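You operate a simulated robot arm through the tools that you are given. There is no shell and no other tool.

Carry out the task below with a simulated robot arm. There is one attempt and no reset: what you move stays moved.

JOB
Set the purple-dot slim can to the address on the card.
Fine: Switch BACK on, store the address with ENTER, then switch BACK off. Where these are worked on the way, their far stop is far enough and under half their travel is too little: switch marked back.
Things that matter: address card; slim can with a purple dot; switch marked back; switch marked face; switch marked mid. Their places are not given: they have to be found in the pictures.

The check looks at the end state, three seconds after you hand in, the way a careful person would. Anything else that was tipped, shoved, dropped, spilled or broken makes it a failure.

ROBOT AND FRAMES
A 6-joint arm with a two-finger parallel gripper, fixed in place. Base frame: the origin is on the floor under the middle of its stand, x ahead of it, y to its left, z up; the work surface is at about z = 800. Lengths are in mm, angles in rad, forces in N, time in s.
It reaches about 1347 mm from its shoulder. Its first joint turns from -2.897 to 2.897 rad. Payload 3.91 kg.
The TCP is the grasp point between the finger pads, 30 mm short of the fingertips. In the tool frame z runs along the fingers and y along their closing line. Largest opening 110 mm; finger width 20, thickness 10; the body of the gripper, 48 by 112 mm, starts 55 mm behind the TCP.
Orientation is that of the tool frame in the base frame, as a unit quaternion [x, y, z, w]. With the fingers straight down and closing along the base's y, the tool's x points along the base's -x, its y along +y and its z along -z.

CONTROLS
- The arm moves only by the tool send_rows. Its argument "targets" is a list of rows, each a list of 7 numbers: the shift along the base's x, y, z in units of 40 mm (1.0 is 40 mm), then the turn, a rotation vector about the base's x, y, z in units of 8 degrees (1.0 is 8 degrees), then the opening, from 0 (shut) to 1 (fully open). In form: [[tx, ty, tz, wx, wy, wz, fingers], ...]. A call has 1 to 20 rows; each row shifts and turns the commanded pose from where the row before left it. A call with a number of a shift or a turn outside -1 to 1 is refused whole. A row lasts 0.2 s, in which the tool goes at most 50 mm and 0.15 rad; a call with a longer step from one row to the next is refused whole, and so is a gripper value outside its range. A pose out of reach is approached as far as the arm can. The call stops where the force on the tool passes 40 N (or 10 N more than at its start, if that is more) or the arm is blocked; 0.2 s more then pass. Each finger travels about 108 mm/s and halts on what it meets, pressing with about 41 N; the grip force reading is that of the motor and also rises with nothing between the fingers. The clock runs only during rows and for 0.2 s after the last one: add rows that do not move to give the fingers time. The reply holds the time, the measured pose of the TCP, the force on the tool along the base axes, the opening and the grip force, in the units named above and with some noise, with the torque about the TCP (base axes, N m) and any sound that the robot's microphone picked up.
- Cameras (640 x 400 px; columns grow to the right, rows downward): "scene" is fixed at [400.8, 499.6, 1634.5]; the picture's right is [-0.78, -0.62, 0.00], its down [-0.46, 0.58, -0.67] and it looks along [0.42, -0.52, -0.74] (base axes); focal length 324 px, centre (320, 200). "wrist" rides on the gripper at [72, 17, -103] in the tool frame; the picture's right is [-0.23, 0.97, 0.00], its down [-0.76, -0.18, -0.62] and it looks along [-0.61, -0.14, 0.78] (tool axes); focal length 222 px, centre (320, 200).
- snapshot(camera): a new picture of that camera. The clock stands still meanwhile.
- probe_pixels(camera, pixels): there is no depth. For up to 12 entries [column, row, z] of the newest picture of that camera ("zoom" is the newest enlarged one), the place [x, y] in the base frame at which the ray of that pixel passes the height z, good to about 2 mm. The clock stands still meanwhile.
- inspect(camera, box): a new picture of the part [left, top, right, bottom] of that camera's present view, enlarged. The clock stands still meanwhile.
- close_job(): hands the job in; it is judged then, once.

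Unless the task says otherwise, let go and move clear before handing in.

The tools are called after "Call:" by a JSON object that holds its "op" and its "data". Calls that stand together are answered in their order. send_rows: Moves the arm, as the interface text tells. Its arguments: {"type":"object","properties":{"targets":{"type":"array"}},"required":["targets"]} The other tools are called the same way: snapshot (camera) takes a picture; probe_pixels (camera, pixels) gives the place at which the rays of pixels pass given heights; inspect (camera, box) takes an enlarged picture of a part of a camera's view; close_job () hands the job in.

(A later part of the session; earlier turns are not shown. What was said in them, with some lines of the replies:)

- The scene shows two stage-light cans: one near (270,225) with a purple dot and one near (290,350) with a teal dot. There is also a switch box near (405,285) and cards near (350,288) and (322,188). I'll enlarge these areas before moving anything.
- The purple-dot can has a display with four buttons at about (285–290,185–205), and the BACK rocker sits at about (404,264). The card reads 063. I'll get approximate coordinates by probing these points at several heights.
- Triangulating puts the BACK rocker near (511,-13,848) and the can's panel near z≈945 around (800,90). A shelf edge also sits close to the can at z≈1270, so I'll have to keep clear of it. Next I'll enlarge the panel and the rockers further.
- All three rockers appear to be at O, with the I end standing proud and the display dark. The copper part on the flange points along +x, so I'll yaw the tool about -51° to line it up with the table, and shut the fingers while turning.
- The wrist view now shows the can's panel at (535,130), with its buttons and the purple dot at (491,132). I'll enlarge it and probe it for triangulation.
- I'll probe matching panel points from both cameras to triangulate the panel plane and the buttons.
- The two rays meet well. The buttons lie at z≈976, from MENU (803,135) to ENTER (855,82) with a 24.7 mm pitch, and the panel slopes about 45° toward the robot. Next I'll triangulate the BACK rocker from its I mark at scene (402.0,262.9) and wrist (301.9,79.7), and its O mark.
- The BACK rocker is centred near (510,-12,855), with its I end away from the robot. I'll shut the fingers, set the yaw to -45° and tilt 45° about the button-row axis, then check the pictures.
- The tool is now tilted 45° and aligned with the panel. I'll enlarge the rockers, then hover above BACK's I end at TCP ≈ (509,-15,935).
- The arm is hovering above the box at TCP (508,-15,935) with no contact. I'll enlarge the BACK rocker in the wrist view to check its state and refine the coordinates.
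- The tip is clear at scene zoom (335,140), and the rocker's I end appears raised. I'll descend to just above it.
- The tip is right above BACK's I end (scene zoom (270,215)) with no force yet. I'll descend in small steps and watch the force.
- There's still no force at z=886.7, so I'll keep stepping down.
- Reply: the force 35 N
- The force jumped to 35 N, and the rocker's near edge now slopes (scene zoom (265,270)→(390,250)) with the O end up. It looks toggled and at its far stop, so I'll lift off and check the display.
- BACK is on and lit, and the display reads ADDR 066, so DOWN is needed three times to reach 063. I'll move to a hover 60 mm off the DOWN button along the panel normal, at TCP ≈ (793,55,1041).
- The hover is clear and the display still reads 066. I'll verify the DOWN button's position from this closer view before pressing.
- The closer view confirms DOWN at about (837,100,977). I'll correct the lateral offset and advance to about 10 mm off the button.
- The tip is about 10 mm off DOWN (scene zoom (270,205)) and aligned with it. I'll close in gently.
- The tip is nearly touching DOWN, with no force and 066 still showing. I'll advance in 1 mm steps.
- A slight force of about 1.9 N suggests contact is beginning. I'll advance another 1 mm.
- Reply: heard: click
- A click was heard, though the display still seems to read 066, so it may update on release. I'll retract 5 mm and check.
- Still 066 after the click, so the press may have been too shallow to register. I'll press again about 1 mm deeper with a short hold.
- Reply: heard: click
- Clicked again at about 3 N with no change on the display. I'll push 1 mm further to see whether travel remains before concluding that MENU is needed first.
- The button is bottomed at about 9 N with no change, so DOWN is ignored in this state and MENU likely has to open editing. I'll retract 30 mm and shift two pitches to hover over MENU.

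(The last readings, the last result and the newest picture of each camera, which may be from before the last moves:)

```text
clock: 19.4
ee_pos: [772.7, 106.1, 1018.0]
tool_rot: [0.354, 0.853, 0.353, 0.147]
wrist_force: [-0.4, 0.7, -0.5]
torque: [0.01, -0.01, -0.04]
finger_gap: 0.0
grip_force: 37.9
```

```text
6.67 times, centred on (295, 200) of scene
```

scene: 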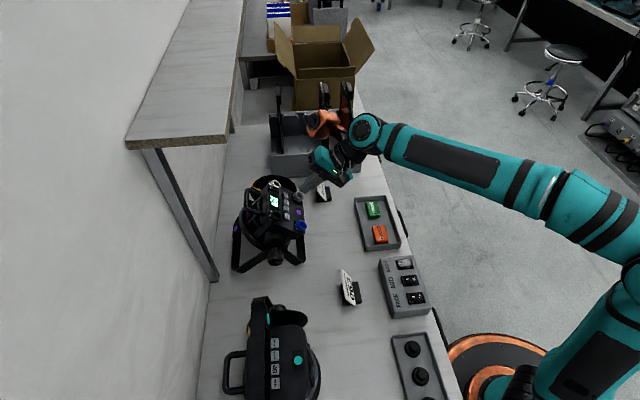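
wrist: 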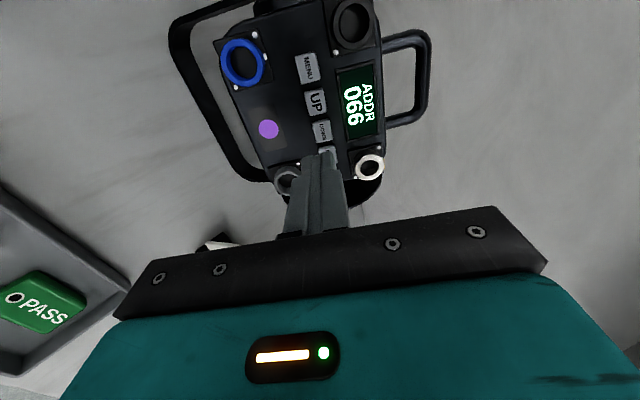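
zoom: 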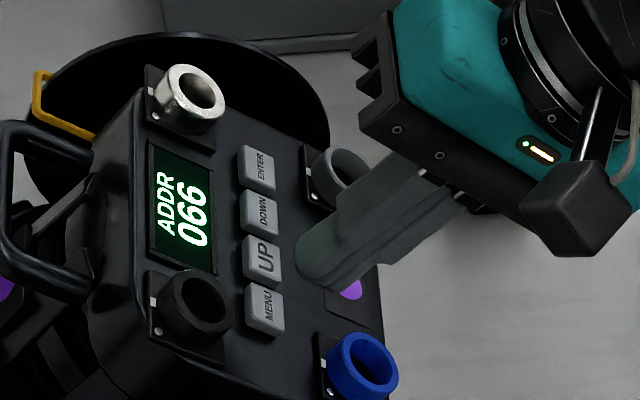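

The tip hovers over MENU. I'll advance 26 mm and look.

Call:
{"op": "send_rows", "data": {"targets": [[0.1875, 0.1875, -0.265, 0, 0, 0, 0], [0.1375, 0.1375, -0.1945, 0, 0, 0, 0], [0, 0, 0, 0, 0, 0, 0]]}}

Call:
{"op": "inspect", "data": {"camera": "scene", "box": [260, 170, 330, 230]}}

Call:
{"op": "inspect", "data": {"camera": "wrist", "box": [210, 0, 430, 200]}}

```text
clock: 20.2
ee_pos: [786.5, 119.4, 999.4]
tool_rot: [0.354, 0.853, 0.353, 0.146]
wrist_force: [-0.2, -2.0, 0.8]
torque: [-0.01, -0.05, -0.01]
finger_gap: 0.0
grip_force: 38.1
```

```text
6.67 times, centred on (295, 200) of scene
```

zoom: 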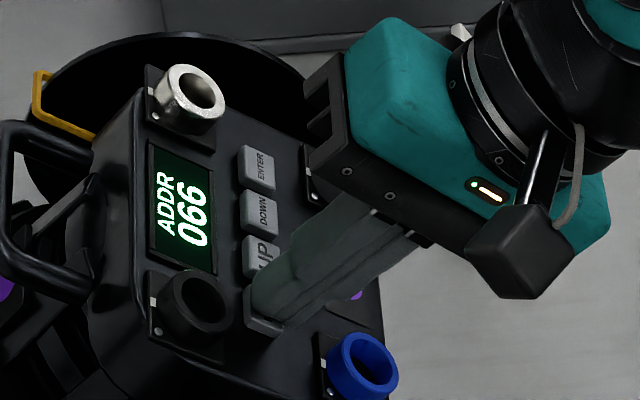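

```text
2.00 times, centred on (320, 100) of wrist
```

zoom: 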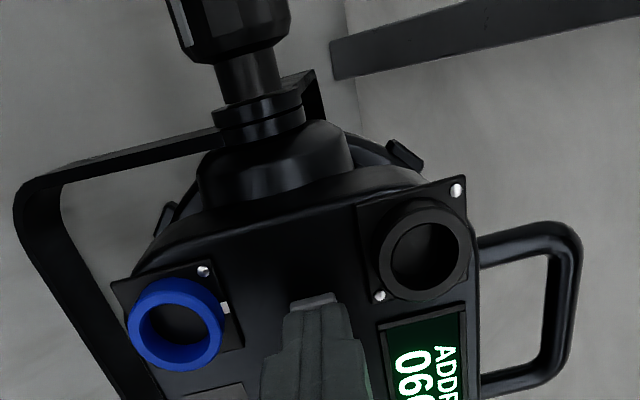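

There is light contact, about 2 N, on MENU. I'll advance 1 mm steps until it clicks.

Call:
{"op": "send_rows", "data": {"targets": [[0.0125, 0.0125, -0.01768, 0, 0, 0, 0], [0, 0, 0, 0, 0, 0, 0]]}}

Call:
{"op": "inspect", "data": {"camera": "scene", "box": [260, 170, 330, 230]}}

```text
clock: 20.8
ee_pos: [787.7, 120.7, 998.8]
tool_rot: [0.353, 0.854, 0.353, 0.147]
wrist_force: [0.5, -1.0, 1.5]
torque: [-0.05, -0.02, -0.04]
finger_gap: 0.0
grip_force: 38.1
```

```text
6.67 times, centred on (295, 200) of scene
```

zoom: 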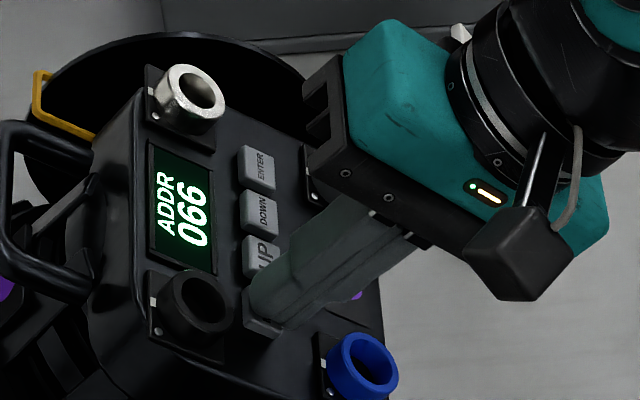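

Call:
{"op": "send_rows", "data": {"targets": [[0.0125, 0.0125, -0.01768, 0, 0, 0, 0], [0, 0, 0, 0, 0, 0, 0]]}}

Call:
{"op": "inspect", "data": {"camera": "scene", "box": [260, 170, 330, 230]}}

```text
clock: 21.4
ee_pos: [786.3, 121.6, 997.3]
tool_rot: [0.352, 0.854, 0.353, 0.146]
wrist_force: [-1.8, -0.8, 0.3]
torque: [0.0, 0.04, -0.02]
finger_gap: 0.2
grip_force: 37.7
heard: click
```

```text
6.67 times, centred on (295, 200) of scene
```

zoom: 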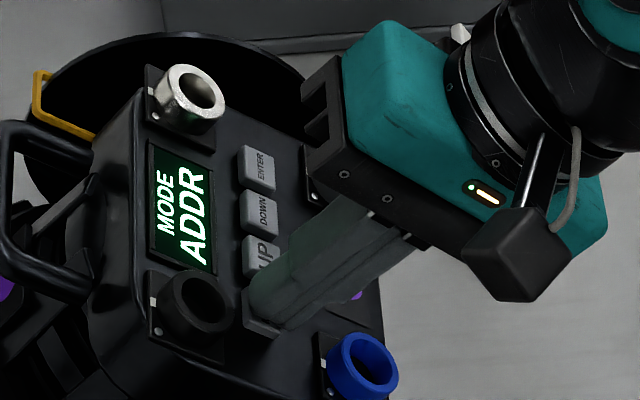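

MENU clicked and the display now reads MODE / ADDR, so ENTER should select ADDR for editing. I'll retract and move three pitches to hover over ENTER.

Call:
{"op": "send_rows", "data": {"targets": [[-0.375, -0.375, 0.53, 0, 0, 0, 0], [0.656, -0.654, 0.005, 0, 0, 0, 0], [0.656, -0.654, 0.005, 0, 0, 0, 0], [0, 0, 0, 0, 0, 0, 0]]}}

Call:
{"op": "inspect", "data": {"camera": "scene", "box": [260, 170, 330, 230]}}

Call:
{"op": "inspect", "data": {"camera": "wrist", "box": [210, 0, 430, 200]}}

```text
clock: 22.4
ee_pos: [824.8, 54.5, 1019.9]
tool_rot: [0.353, 0.854, 0.353, 0.147]
wrist_force: [0.1, 0.3, -0.3]
torque: [0.02, 0.04, -0.01]
finger_gap: 0.1
grip_force: 37.9
```

```text
6.67 times, centred on (295, 200) of scene
```

zoom: 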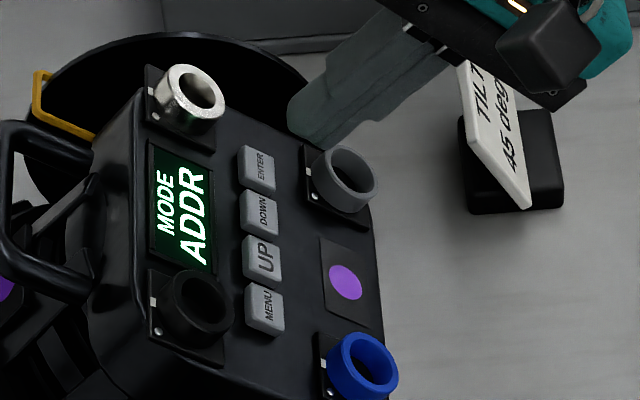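

```text
2.00 times, centred on (320, 100) of wrist
```

zoom: 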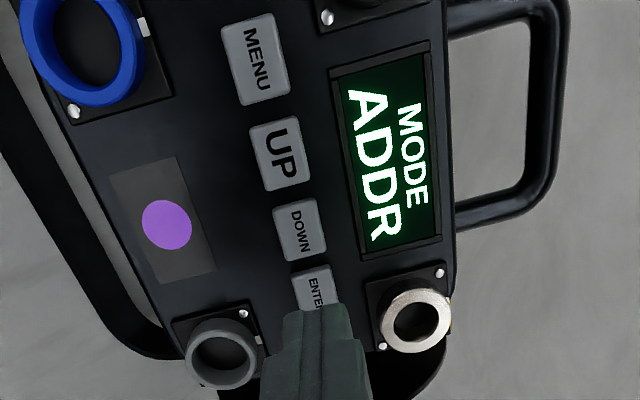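

The tip is over ENTER at 30 mm. The silver ring is close on the display side (wrist zoom (417,322)), so I'll triangulate it to check the finger's clearance before closing in.

Call:
{"op": "probe_pixels", "data": {"camera": "scene", "pixels": [[277.2, 184.3, 1000], [277.2, 184.3, 1040], [298.6, 197, 950], [298.6, 197, 990], [285.8, 195.3, 970], [285.8, 195.3, 985]]}}

Call:
{"op": "probe_pixels", "data": {"camera": "wrist", "pixels": [[368.5, 161, 1000], [368.5, 161, 1040], [351, 165, 1000], [351, 165, 1040], [270, 177, 950], [270, 177, 990], [289, 171, 950], [289, 171, 990]]}}

```text
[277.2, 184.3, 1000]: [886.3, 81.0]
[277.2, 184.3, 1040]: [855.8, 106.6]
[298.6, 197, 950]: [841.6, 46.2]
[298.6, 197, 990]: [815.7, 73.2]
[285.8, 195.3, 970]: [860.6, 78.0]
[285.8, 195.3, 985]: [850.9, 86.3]
```

```text
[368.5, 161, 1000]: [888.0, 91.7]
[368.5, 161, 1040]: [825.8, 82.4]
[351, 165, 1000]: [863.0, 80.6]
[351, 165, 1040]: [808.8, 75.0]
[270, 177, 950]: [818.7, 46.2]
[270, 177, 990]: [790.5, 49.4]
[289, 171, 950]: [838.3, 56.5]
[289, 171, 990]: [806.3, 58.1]
```

With the camera pose accounted for, the silver ring is about 34 mm up-slope and 18 mm past ENTER, so there is ample clearance. I'll advance 26 mm toward ENTER.

Call:
{"op": "send_rows", "data": {"targets": [[0.1875, 0.1875, -0.265, 0, 0, 0, 0], [0.1375, 0.1375, -0.1945, 0, 0, 0, 0], [0, 0, 0, 0, 0, 0, 0]]}}

Call:
{"op": "inspect", "data": {"camera": "scene", "box": [260, 170, 330, 230]}}

Call:
{"op": "inspect", "data": {"camera": "wrist", "box": [210, 0, 430, 200]}}

```text
clock: 23.2
ee_pos: [837.6, 66.5, 1000.9]
tool_rot: [0.353, 0.854, 0.354, 0.146]
wrist_force: [0.7, -0.4, 0.3]
torque: [-0.02, 0.01, -0.05]
finger_gap: 0.0
grip_force: 37.5
```

```text
6.67 times, centred on (295, 200) of scene
```

zoom: 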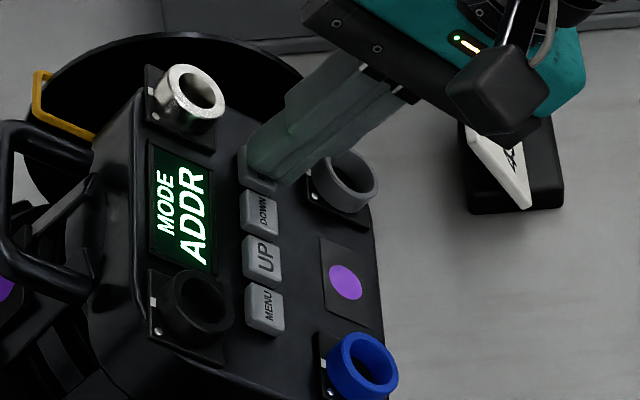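

```text
2.00 times, centred on (320, 100) of wrist
```

zoom: 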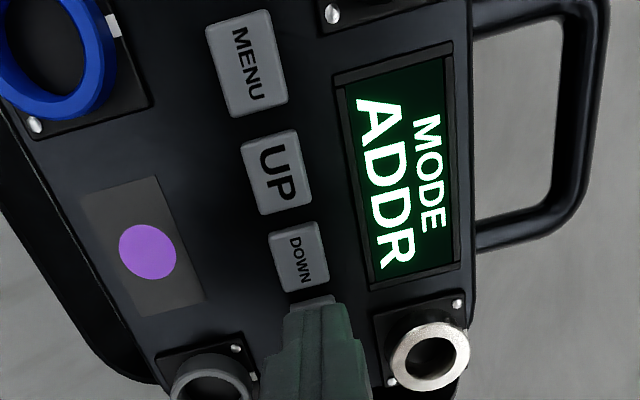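

The tip is aligned just off ENTER, clear of DOWN. I'll step in until it clicks.

Call:
{"op": "send_rows", "data": {"targets": [[0.0125, 0.0125, -0.01768, 0, 0, 0, 0], [0.0125, 0.0125, -0.01768, 0, 0, 0, 0], [0, 0, 0, 0, 0, 0, 0]]}}

Call:
{"op": "inspect", "data": {"camera": "scene", "box": [260, 170, 330, 230]}}

```text
clock: 24.0
ee_pos: [838.4, 67.5, 998.8]
tool_rot: [0.352, 0.854, 0.354, 0.146]
wrist_force: [0.0, -0.6, 0.9]
torque: [0.02, 0.0, 0.01]
finger_gap: 0.1
grip_force: 37.7
```

```text
6.67 times, centred on (295, 200) of scene
```

zoom: 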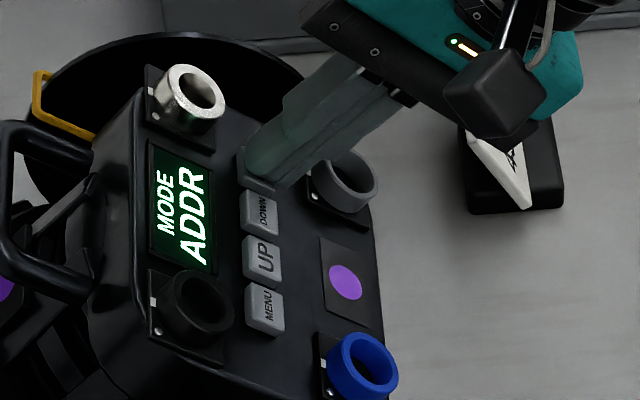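

Call:
{"op": "send_rows", "data": {"targets": [[0.0125, 0.0125, -0.01768, 0, 0, 0, 0], [0, 0, 0, 0, 0, 0, 0]]}}

Call:
{"op": "inspect", "data": {"camera": "scene", "box": [260, 170, 330, 230]}}

```text
clock: 24.6
ee_pos: [838.7, 67.6, 998.3]
tool_rot: [0.352, 0.854, 0.354, 0.146]
wrist_force: [-0.1, -0.3, 1.0]
torque: [0.01, -0.02, 0.0]
finger_gap: 0.1
grip_force: 38.3
```

```text
6.67 times, centred on (295, 200) of scene
```

zoom: 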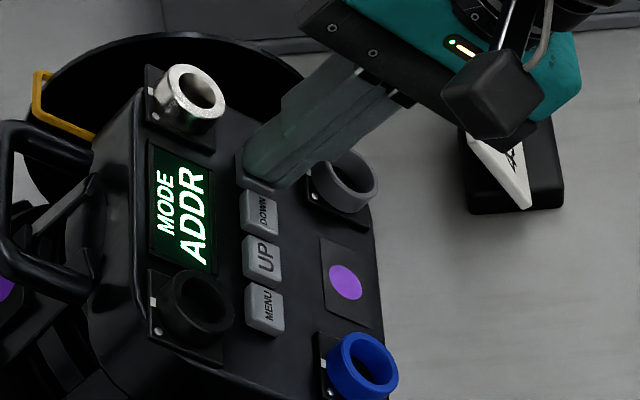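

Force is about 1 N and there's no click yet. I'll go one more millimetre.

Call:
{"op": "send_rows", "data": {"targets": [[0.0125, 0.0125, -0.01768, 0, 0, 0, 0], [0, 0, 0, 0, 0, 0, 0]]}}

Call:
{"op": "inspect", "data": {"camera": "scene", "box": [260, 170, 330, 230]}}

```text
clock: 25.2
ee_pos: [839.6, 68.3, 996.7]
tool_rot: [0.353, 0.854, 0.355, 0.146]
wrist_force: [0.2, -0.6, 1.6]
torque: [0.02, -0.03, -0.02]
finger_gap: 0.0
grip_force: 37.8
heard: click
```

```text
6.67 times, centred on (295, 200) of scene
```

zoom: 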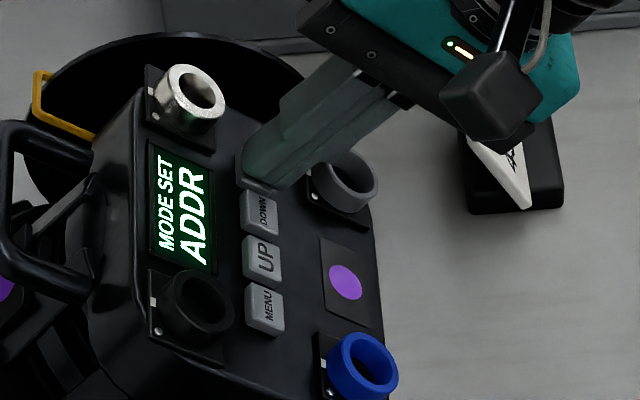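

ENTER clicked and the display reads MODE SET / ADDR. I'll retract 30 mm and wait a moment to see what it settles on.

Call:
{"op": "send_rows", "data": {"targets": [[-0.375, -0.375, 0.53, 0, 0, 0, 0], [0, 0, 0, 0, 0, 0, 0], [0, 0, 0, 0, 0, 0, 0], [0, 0, 0, 0, 0, 0, 0], [0, 0, 0, 0, 0, 0, 0]]}}

Call:
{"op": "inspect", "data": {"camera": "wrist", "box": [210, 0, 430, 200]}}

```text
clock: 26.4
ee_pos: [823.9, 52.5, 1018.2]
tool_rot: [0.354, 0.854, 0.354, 0.146]
wrist_force: [0.7, 0.3, -0.3]
torque: [0.01, 0.01, 0.02]
finger_gap: 0.0
grip_force: 37.7
```

```text
2.00 times, centred on (320, 100) of wrist
```

zoom: 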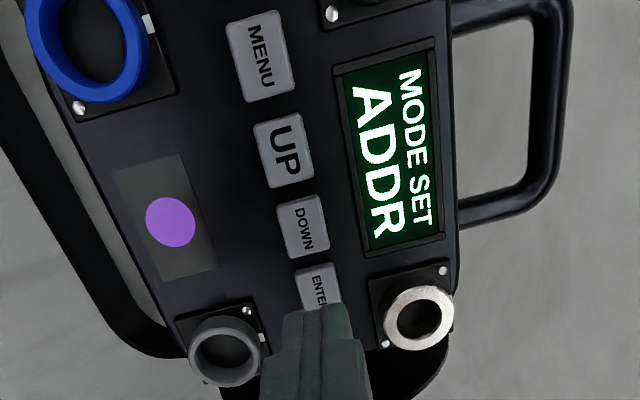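

The display holds at MODE SET / ADDR, which looks like edit mode for the MODE page. So ENTER toggles editing, and the address should be edited from its own page. I'll go back to MENU to leave this without changing anything.

Call:
{"op": "send_rows", "data": {"targets": [[-0.656, 0.654, -0.005, 0, 0, 0, 0], [-0.656, 0.654, -0.005, 0, 0, 0, 0], [0.1875, 0.1875, -0.265, 0, 0, 0, 0], [0.15, 0.15, -0.2122, 0, 0, 0, 0], [0.0125, 0.0125, -0.01768, 0, 0, 0, 0], [0.0125, 0.0125, -0.01768, 0, 0, 0, 0], [0.0125, 0.0125, -0.01768, 0, 0, 0, 0], [0, 0, 0, 0, 0, 0, 0]]}}

Call:
{"op": "inspect", "data": {"camera": "scene", "box": [260, 170, 330, 230]}}

```text
clock: 28.2
ee_pos: [785.8, 120.1, 996.3]
tool_rot: [0.353, 0.854, 0.353, 0.146]
wrist_force: [-0.9, -3.1, 0.3]
torque: [-0.04, 0.01, -0.04]
finger_gap: 0.0
grip_force: 37.5
heard: click
```

```text
6.67 times, centred on (295, 200) of scene
```

zoom: 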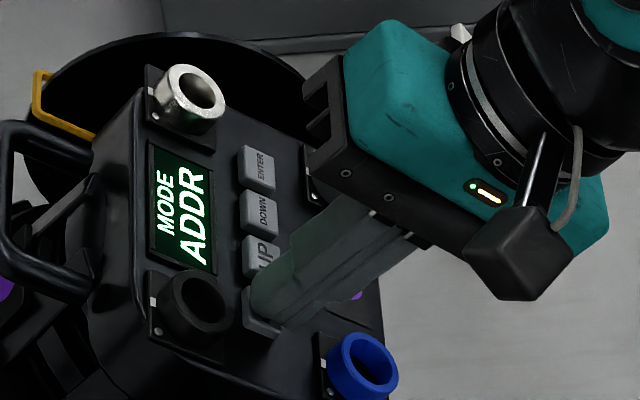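

MENU left edit mode and the display is back to MODE / ADDR. I'll release and press MENU again to cycle pages toward the ADDR page.

Call:
{"op": "send_rows", "data": {"targets": [[-0.075, -0.075, 0.106, 0, 0, 0, 0], [0, 0, 0, 0, 0, 0, 0], [0.05, 0.05, -0.0707, 0, 0, 0, 0], [0.0125, 0.0125, -0.01768, 0, 0, 0, 0], [0.0125, 0.0125, -0.01768, 0, 0, 0, 0], [0, 0, 0, 0, 0, 0, 0]]}}

Call:
{"op": "inspect", "data": {"camera": "scene", "box": [260, 170, 330, 230]}}

```text
clock: 29.6
ee_pos: [787.3, 119.5, 997.1]
tool_rot: [0.354, 0.853, 0.354, 0.146]
wrist_force: [-0.1, -2.0, 1.8]
torque: [-0.02, -0.03, -0.04]
finger_gap: 0.0
grip_force: 37.4
heard: click
```

```text
6.67 times, centred on (295, 200) of scene
```

zoom: 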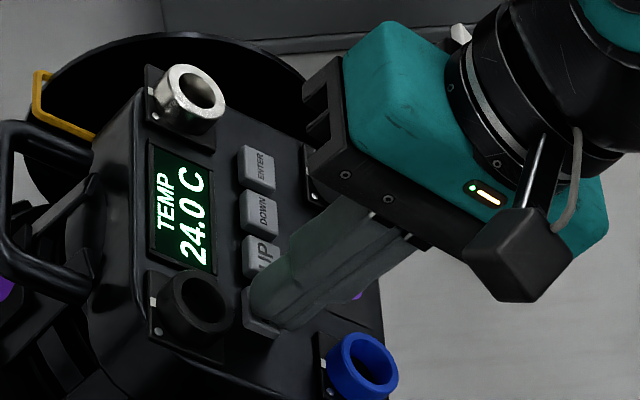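

MENU moved on to the TEMP 24.0 C page. I'll press MENU again.

Call:
{"op": "send_rows", "data": {"targets": [[-0.075, -0.075, 0.106, 0, 0, 0, 0], [0, 0, 0, 0, 0, 0, 0], [0.05, 0.05, -0.0707, 0, 0, 0, 0], [0.0125, 0.0125, -0.01768, 0, 0, 0, 0], [0.0125, 0.0125, -0.01768, 0, 0, 0, 0], [0, 0, 0, 0, 0, 0, 0]]}}

Call:
{"op": "inspect", "data": {"camera": "scene", "box": [260, 170, 330, 230]}}

```text
clock: 31.0
ee_pos: [786.4, 120.1, 998.3]
tool_rot: [0.354, 0.854, 0.353, 0.146]
wrist_force: [0.5, -1.6, 0.1]
torque: [-0.04, 0.01, -0.03]
finger_gap: 0.1
grip_force: 37.9
heard: click
```

```text
6.67 times, centred on (295, 200) of scene
```

zoom: 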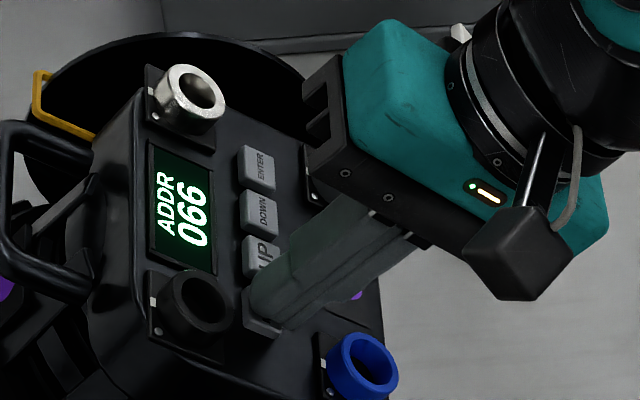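

Back on the ADDR 066 page. Now I'll press ENTER to start editing it.

Call:
{"op": "send_rows", "data": {"targets": [[-0.375, -0.375, 0.53, 0, 0, 0, 0], [0.656, -0.654, 0.005, 0, 0, 0, 0], [0.656, -0.654, 0.005, 0, 0, 0, 0], [0.1875, 0.1875, -0.265, 0, 0, 0, 0], [0.15, 0.15, -0.2122, 0, 0, 0, 0], [0.0125, 0.0125, -0.01768, 0, 0, 0, 0], [0.0125, 0.0125, -0.01768, 0, 0, 0, 0], [0.0125, 0.0125, -0.01768, 0, 0, 0, 0], [0, 0, 0, 0, 0, 0, 0]]}}

Call:
{"op": "inspect", "data": {"camera": "scene", "box": [260, 170, 330, 230]}}

```text
clock: 33.0
ee_pos: [838.5, 67.1, 997.0]
tool_rot: [0.354, 0.854, 0.354, 0.146]
wrist_force: [-0.9, -1.5, 0.1]
torque: [-0.05, 0.02, 0.01]
finger_gap: 0.1
grip_force: 37.5
```

```text
6.67 times, centred on (295, 200) of scene
```

zoom: 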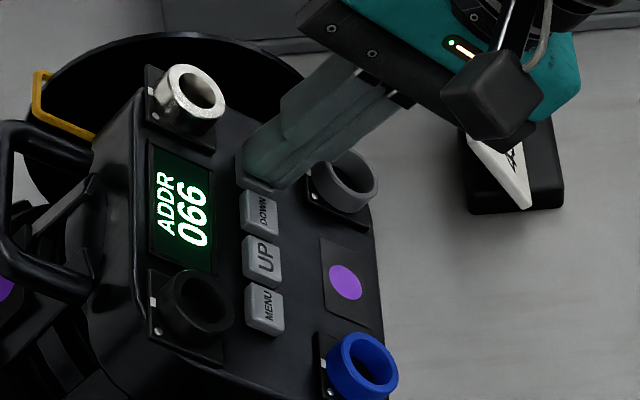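

ENTER is touched at about 1.7 N, but there's no click yet and 066 is unchanged. I'll go a little further.

Call:
{"op": "send_rows", "data": {"targets": [[0.0125, 0.0125, -0.01768, 0, 0, 0, 0], [0, 0, 0, 0, 0, 0, 0]]}}

Call:
{"op": "inspect", "data": {"camera": "scene", "box": [260, 170, 330, 230]}}

```text
clock: 33.6
ee_pos: [840.2, 68.9, 996.9]
tool_rot: [0.352, 0.854, 0.354, 0.147]
wrist_force: [-1.1, -1.7, 3.0]
torque: [0.0, -0.01, -0.01]
finger_gap: 0.0
grip_force: 37.4
heard: click
```

```text
6.67 times, centred on (295, 200) of scene
```

zoom: 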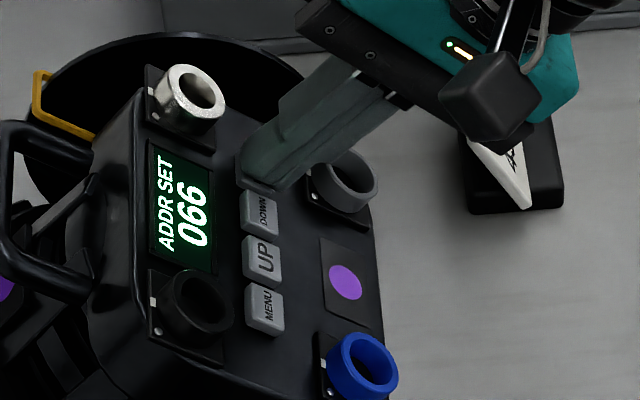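

The display reads ADDR SET 066, so edit mode is active. I'll move to DOWN and press it once, briefly.

Call:
{"op": "send_rows", "data": {"targets": [[-0.3875, -0.3875, 0.548, 0, 0, 0, 0], [-0.43, 0.445, -0.01, 0, 0, 0, 0], [0.1875, 0.1875, -0.265, 0, 0, 0, 0], [0.15, 0.15, -0.2122, 0, 0, 0, 0], [0.025, 0.025, -0.03535, 0, 0, 0, 0], [0.01875, 0.01875, -0.02652, 0, 0, 0, 0], [-0.075, -0.075, 0.106, 0, 0, 0, 0]]}}

Call:
{"op": "inspect", "data": {"camera": "scene", "box": [260, 170, 330, 230]}}

```text
clock: 35.2
ee_pos: [820.2, 83.3, 1001.0]
tool_rot: [0.352, 0.854, 0.353, 0.146]
wrist_force: [0.7, -0.6, 0.2]
torque: [-0.02, -0.01, 0.01]
finger_gap: 0.0
grip_force: 37.6
heard: click
```

```text
6.67 times, centred on (295, 200) of scene
```

zoom: 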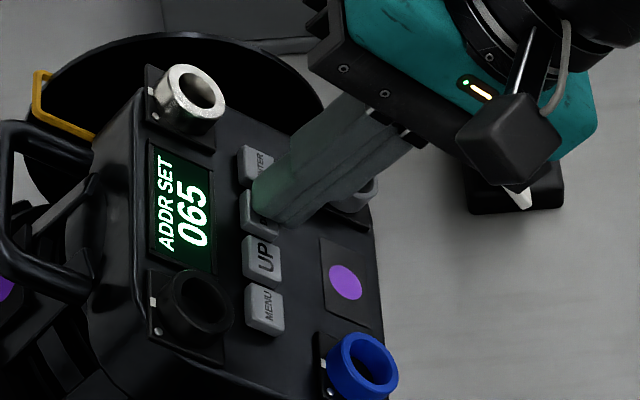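

One click, and the display now reads ADDR SET 065. I'll press DOWN again the same way.

Call:
{"op": "send_rows", "data": {"targets": [[0.05, 0.05, -0.0707, 0, 0, 0, 0], [0.025, 0.025, -0.0353, 0, 0, 0, 0], [-0.075, -0.075, 0.106, 0, 0, 0, 0]]}}

Call:
{"op": "inspect", "data": {"camera": "scene", "box": [260, 170, 330, 230]}}

```text
clock: 36.0
ee_pos: [819.2, 83.8, 1000.8]
tool_rot: [0.353, 0.854, 0.353, 0.147]
wrist_force: [0.4, 0.2, 0.8]
torque: [0.0, 0.01, 0.02]
finger_gap: 0.0
grip_force: 38.0
heard: click
```

```text
6.67 times, centred on (295, 200) of scene
```

zoom: 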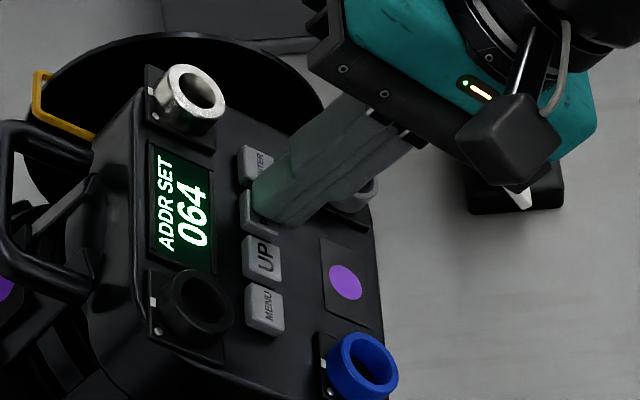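

The display reads 064, so one more DOWN press is needed.

Call:
{"op": "send_rows", "data": {"targets": [[0.05, 0.05, -0.0707, 0, 0, 0, 0], [0.025, 0.025, -0.0353, 0, 0, 0, 0], [-0.075, -0.075, 0.106, 0, 0, 0, 0]]}}

Call:
{"op": "inspect", "data": {"camera": "scene", "box": [260, 170, 330, 230]}}

```text
clock: 36.8
ee_pos: [819.2, 84.6, 1001.1]
tool_rot: [0.353, 0.854, 0.354, 0.146]
wrist_force: [0.4, -0.5, 0.4]
torque: [-0.01, -0.01, 0.03]
finger_gap: 0.0
grip_force: 37.6
heard: click
```

```text
6.67 times, centred on (295, 200) of scene
```

zoom: 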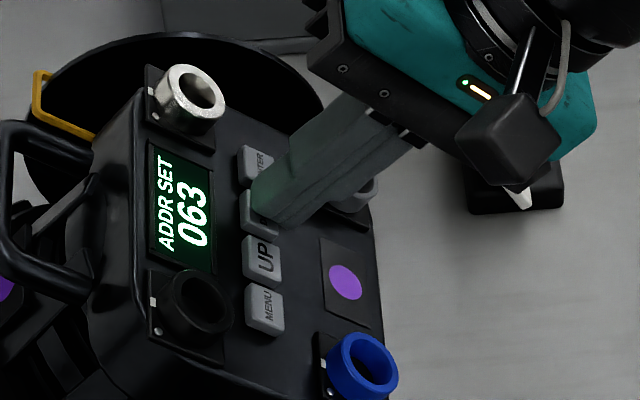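

The display reads ADDR SET 063, matching the card. I'll retract, shift to ENTER and press it to store.

Call:
{"op": "send_rows", "data": {"targets": [[-0.30625, -0.30625, 0.433, 0, 0, 0, 0], [0.43, -0.445, 0.01, 0, 0, 0, 0], [0.1875, 0.1875, -0.265, 0, 0, 0, 0], [0.15, 0.15, -0.2122, 0, 0, 0, 0], [0.025, 0.025, -0.03535, 0, 0, 0, 0], [0.025, 0.025, -0.03535, 0, 0, 0, 0], [0, 0, 0, 0, 0, 0, 0]]}}

Call:
{"op": "inspect", "data": {"camera": "scene", "box": [260, 170, 330, 230]}}

```text
clock: 38.4
ee_pos: [840.5, 68.3, 997.8]
tool_rot: [0.353, 0.854, 0.354, 0.147]
wrist_force: [-2.7, -2.7, 0.2]
torque: [-0.03, 0.07, -0.05]
finger_gap: 0.0
grip_force: 37.9
heard: click
```

```text
6.67 times, centred on (295, 200) of scene
```

zoom: 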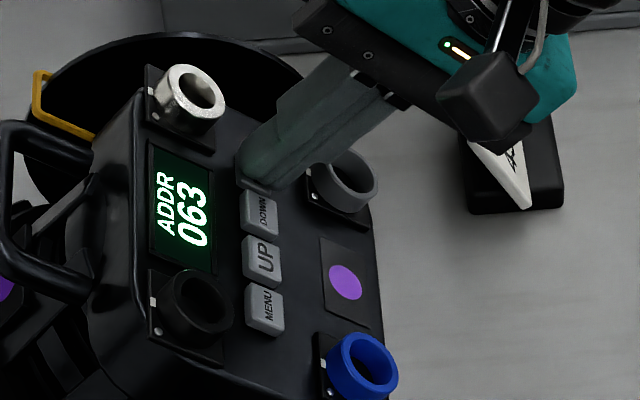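

ENTER clicked and the display shows ADDR 063 without SET, so it's stored. I'll retract and confirm before heading back to the switch.

Call:
{"op": "send_rows", "data": {"targets": [[-0.3875, -0.3875, 0.548, 0, 0, 0, 0], [-0.375, -0.375, 0.53, 0, 0, 0, 0], [0, 0, 0, 0, 0, 0, 0], [0, 0, 0, 0, 0, 0, 0]]}}

Call:
{"op": "inspect", "data": {"camera": "scene", "box": [260, 170, 330, 230]}}

Call:
{"op": "inspect", "data": {"camera": "scene", "box": [330, 255, 370, 315]}}

```text
clock: 39.4
ee_pos: [808.4, 37.5, 1039.9]
tool_rot: [0.353, 0.854, 0.354, 0.146]
wrist_force: [-0.8, -0.2, -0.3]
torque: [0.0, -0.02, 0.02]
finger_gap: 0.0
grip_force: 37.4
```

```text
6.67 times, centred on (295, 200) of scene
```

zoom: 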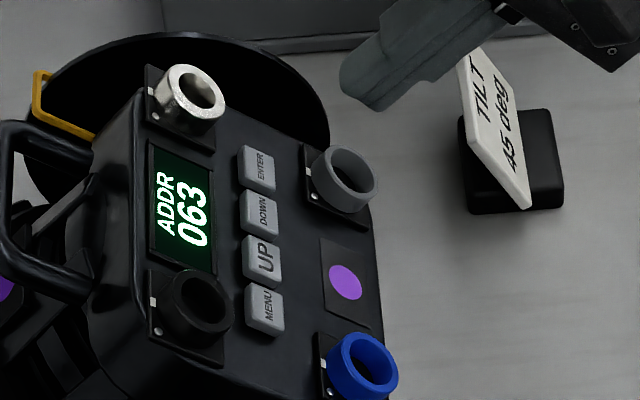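

```text
6.67 times, centred on (350, 285) of scene
```

zoom: 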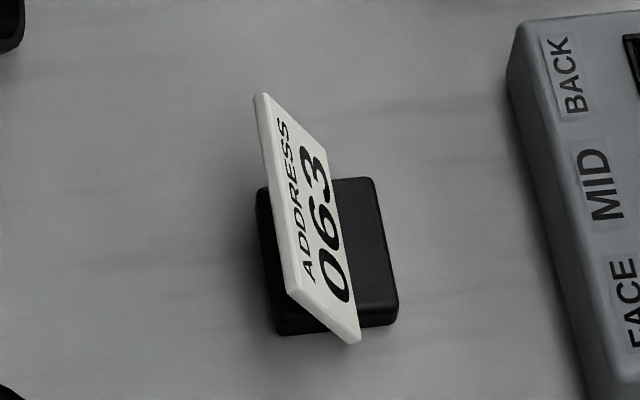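

ADDR 063 holds and the card reads 063. I'll travel back at the same height and descend to hover above BACK's O end, at TCP ≈ (492,-31,935).

Call:
{"op": "send_rows", "data": {"targets": [[-0.992, -0.213, 0, 0, 0, 0, 0], [-0.992, -0.213, 0, 0, 0, 0, 0], [-0.992, -0.213, 0, 0, 0, 0, 0], [-0.992, -0.213, 0, 0, 0, 0, 0], [-0.992, -0.213, 0, 0, 0, 0, 0], [-0.992, -0.213, 0, 0, 0, 0, 0], [-0.992, -0.213, 0, 0, 0, 0, 0], [-0.992, -0.213, 0, 0, 0, 0, 0], [0, 0, -0.88, 0, 0, 0, 0], [0, 0, -0.88, 0, 0, 0, 0], [0, 0, -0.88, 0, 0, 0, 0], [0, 0, 0, 0, 0, 0, 0]]}}

Call:
{"op": "inspect", "data": {"camera": "scene", "box": [385, 240, 425, 280]}}

Call:
{"op": "snapshot", "data": {"camera": "wrist"}}

```text
clock: 42.0
ee_pos: [491.2, -29.5, 936.5]
tool_rot: [0.353, 0.853, 0.354, 0.148]
wrist_force: [0.9, -0.4, -0.7]
torque: [0.0, 0.0, -0.02]
finger_gap: 0.0
grip_force: 37.5
```

```text
10.00 times, centred on (405, 260) of scene
```

zoom: 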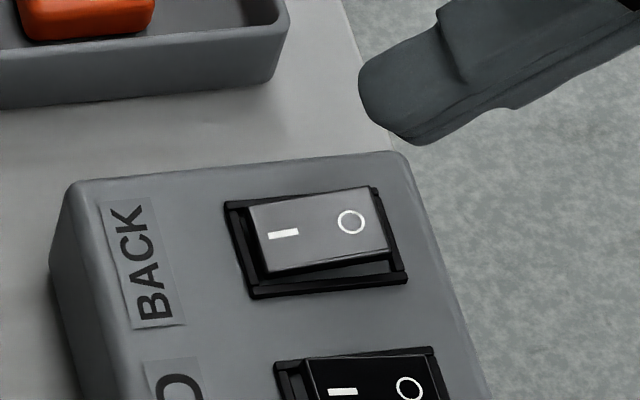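

```text
taken
```

wrist: 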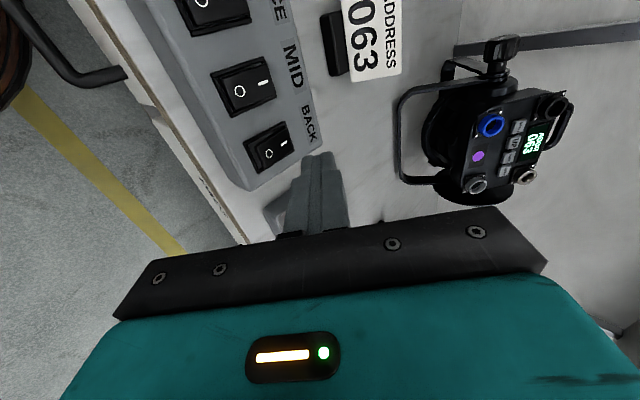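

The tip is hovering robot-side of the O mark (scene zoom (350,222)). I'll descend to just above it.

Call:
{"op": "send_rows", "data": {"targets": [[0, 0, -0.6, 0, 0, 0, 0], [0, 0, -0.4, 0, 0, 0, 0], [0, 0, 0, 0, 0, 0, 0]]}}

Call:
{"op": "inspect", "data": {"camera": "scene", "box": [385, 240, 425, 280]}}

Call:
{"op": "inspect", "data": {"camera": "wrist", "box": [220, 90, 400, 210]}}

```text
clock: 42.8
ee_pos: [490.6, -29.8, 895.0]
tool_rot: [0.353, 0.853, 0.355, 0.146]
wrist_force: [0.7, -0.4, 0.9]
torque: [-0.01, -0.01, -0.02]
finger_gap: 0.1
grip_force: 38.1
```

```text
10.00 times, centred on (405, 260) of scene
```

zoom: 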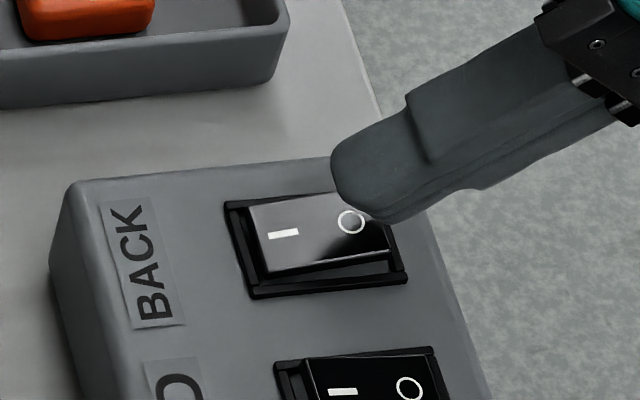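

```text
3.33 times, centred on (310, 150) of wrist
```

zoom: 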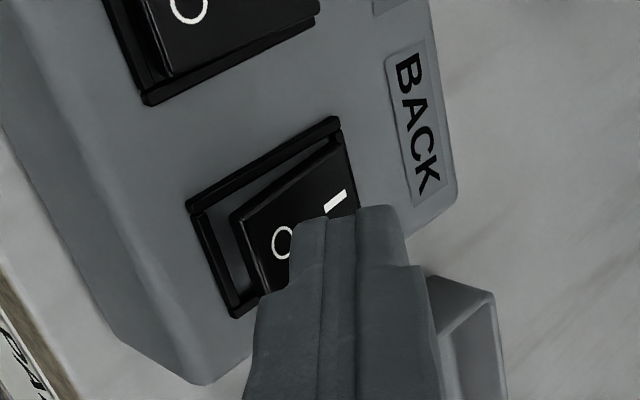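

The tip is right above the O end with no contact. I'll step down slowly.

Call:
{"op": "send_rows", "data": {"targets": [[0, 0, -0.05, 0, 0, 0, 0], [0, 0, -0.05, 0, 0, 0, 0], [0, 0, -0.04, 0, 0, 0, 0], [0, 0, 0, 0, 0, 0, 0]]}}

Call:
{"op": "inspect", "data": {"camera": "scene", "box": [385, 240, 425, 280]}}

```text
clock: 43.8
ee_pos: [490.8, -29.6, 889.9]
tool_rot: [0.353, 0.854, 0.353, 0.146]
wrist_force: [-1.2, 0.1, 0.3]
torque: [-0.04, 0.0, 0.01]
finger_gap: 0.0
grip_force: 37.6
```

```text
10.00 times, centred on (405, 260) of scene
```

zoom: 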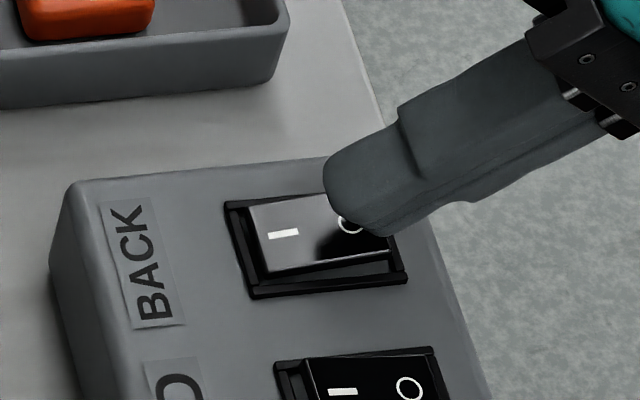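

Call:
{"op": "send_rows", "data": {"targets": [[0, 0, -0.04, 0, 0, 0, 0], [0, 0, -0.04, 0, 0, 0, 0], [0, 0, 0, 0, 0, 0, 0]]}}

Call:
{"op": "inspect", "data": {"camera": "scene", "box": [385, 240, 425, 280]}}

```text
clock: 44.6
ee_pos: [492.1, -30.3, 886.2]
tool_rot: [0.353, 0.854, 0.354, 0.146]
wrist_force: [0.1, 0.0, -0.5]
torque: [-0.01, -0.03, -0.01]
finger_gap: 0.0
grip_force: 38.2
```

```text
10.00 times, centred on (405, 260) of scene
```

zoom: 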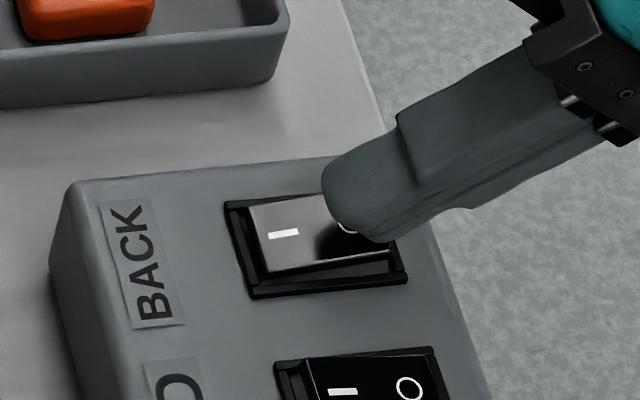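

There's still no contact at z≈886, and the rocker is still lit. I'll continue down.

Call:
{"op": "send_rows", "data": {"targets": [[0, 0, -0.04, 0, 0, 0, 0], [0, 0, -0.04, 0, 0, 0, 0], [0, 0, 0, 0, 0, 0, 0]]}}

Call:
{"op": "inspect", "data": {"camera": "scene", "box": [385, 240, 425, 280]}}

```text
clock: 45.4
ee_pos: [490.6, -30.0, 883.2]
tool_rot: [0.353, 0.854, 0.353, 0.146]
wrist_force: [0.4, 0.2, -0.3]
torque: [-0.02, 0.0, -0.03]
finger_gap: 0.1
grip_force: 37.3
```

```text
10.00 times, centred on (405, 260) of scene
```

zoom: 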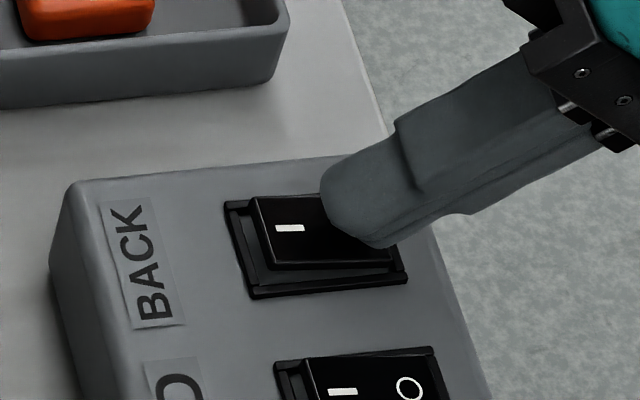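

The rocker flipped: it's dark and the I end is raised. I'll press a little further to be sure it's at the stop.

Call:
{"op": "send_rows", "data": {"targets": [[0, 0, -0.03, 0, 0, 0, 0], [0, 0, 0, 0, 0, 0, 0]]}}

```text
clock: 46.0
ee_pos: [492.3, -30.6, 882.2]
tool_rot: [0.353, 0.854, 0.353, 0.147]
wrist_force: [-1.4, 0.5, 5.7]
torque: [0.04, -0.02, -0.03]
finger_gap: 0.0
grip_force: 37.1
```

The stop is reached at 5.7 N. I'll lift straight up and move clear, then check everything.

Call:
{"op": "send_rows", "data": {"targets": [[0, 0, 0.5, 0, 0, 0, 0], [0, 0, 0.9, 0, 0, 0, 0], [0, 0, 0.9, 0, 0, 0, 0], [0, 0, 0.9, 0, 0, 0, 0], [0, 0, 0.9, 0, 0, 0, 0], [0, 0, 0.9, 0, 0, 0, 0], [0, 0, 0.9, 0, 0, 0, 0], [0, 0, 0, 0, 0, 0, 0], [0, 0, 0, 0, 0, 0, 0]]}}

Call:
{"op": "snapshot", "data": {"camera": "scene"}}

Call:
{"op": "inspect", "data": {"camera": "scene", "box": [385, 240, 435, 310]}}

Call:
{"op": "inspect", "data": {"camera": "scene", "box": [220, 165, 340, 280]}}

```text
clock: 48.0
ee_pos: [491.8, -29.6, 1119.0]
tool_rot: [0.354, 0.853, 0.354, 0.146]
wrist_force: [0.1, 0.1, -0.6]
torque: [-0.02, 0.01, 0.01]
finger_gap: 0.0
grip_force: 38.2
```

```text
taken
```

scene: 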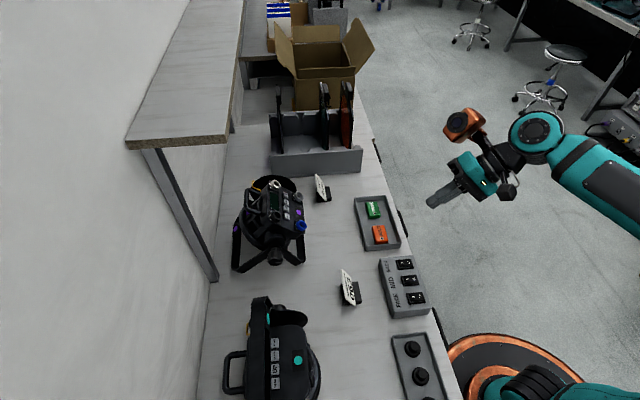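

```text
5.71 times, centred on (410, 275) of scene
```

zoom: 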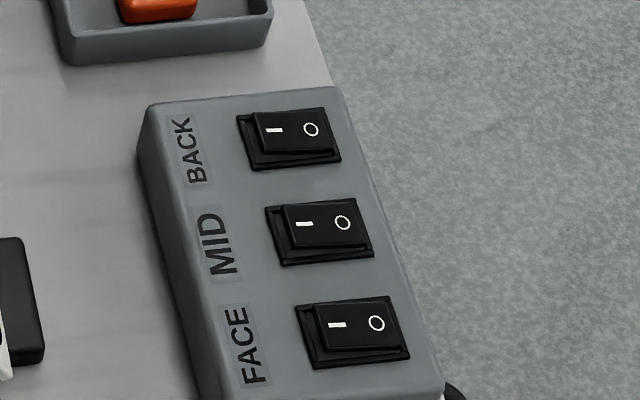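

```text
3.48 times, centred on (280, 222) of scene
```

zoom: 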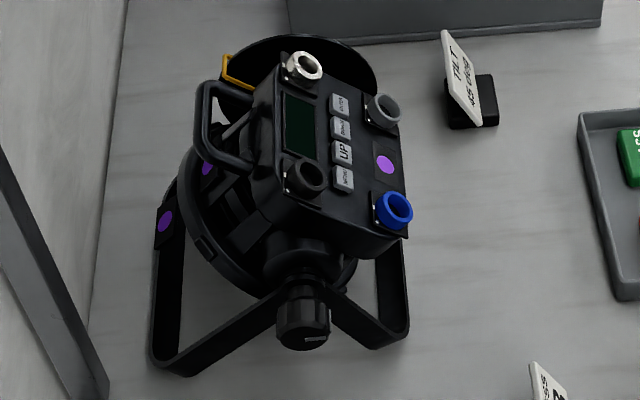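

All three rockers are at O and the can's display is dark after storing 063. The can, cards and tray look undisturbed in the pictures, and the arm is clear. I'll hand in.

Call:
{"op": "close_job", "data": {}}

```text
The job is handed in.
```

The purple-dot can is set to address 063, the number on the card, and I've handed the job in. I don't have the check's verdict.

- **Switch on:** I pressed BACK on to its far stop; the can lit up showing ADDR 066.
- **Address:** I pressed ENTER to start editing, pressed DOWN three times to reach 063, then pressed ENTER to store it. The display then read ADDR 063 without the SET marker.
- **Switch off:** I pressed BACK off to its stop. The display is dark and all three switches (BACK, MID, FACE) are at O.

**Extra presses:** DOWN did nothing at first because the address has to be opened with ENTER. While finding that out, I opened the MODE page for editing and left it with MENU, so its setting stayed at ADDR. I also paged past TEMP.

In the last pictures the can, cards and tray looked undisturbed and the arm was clear of the table.
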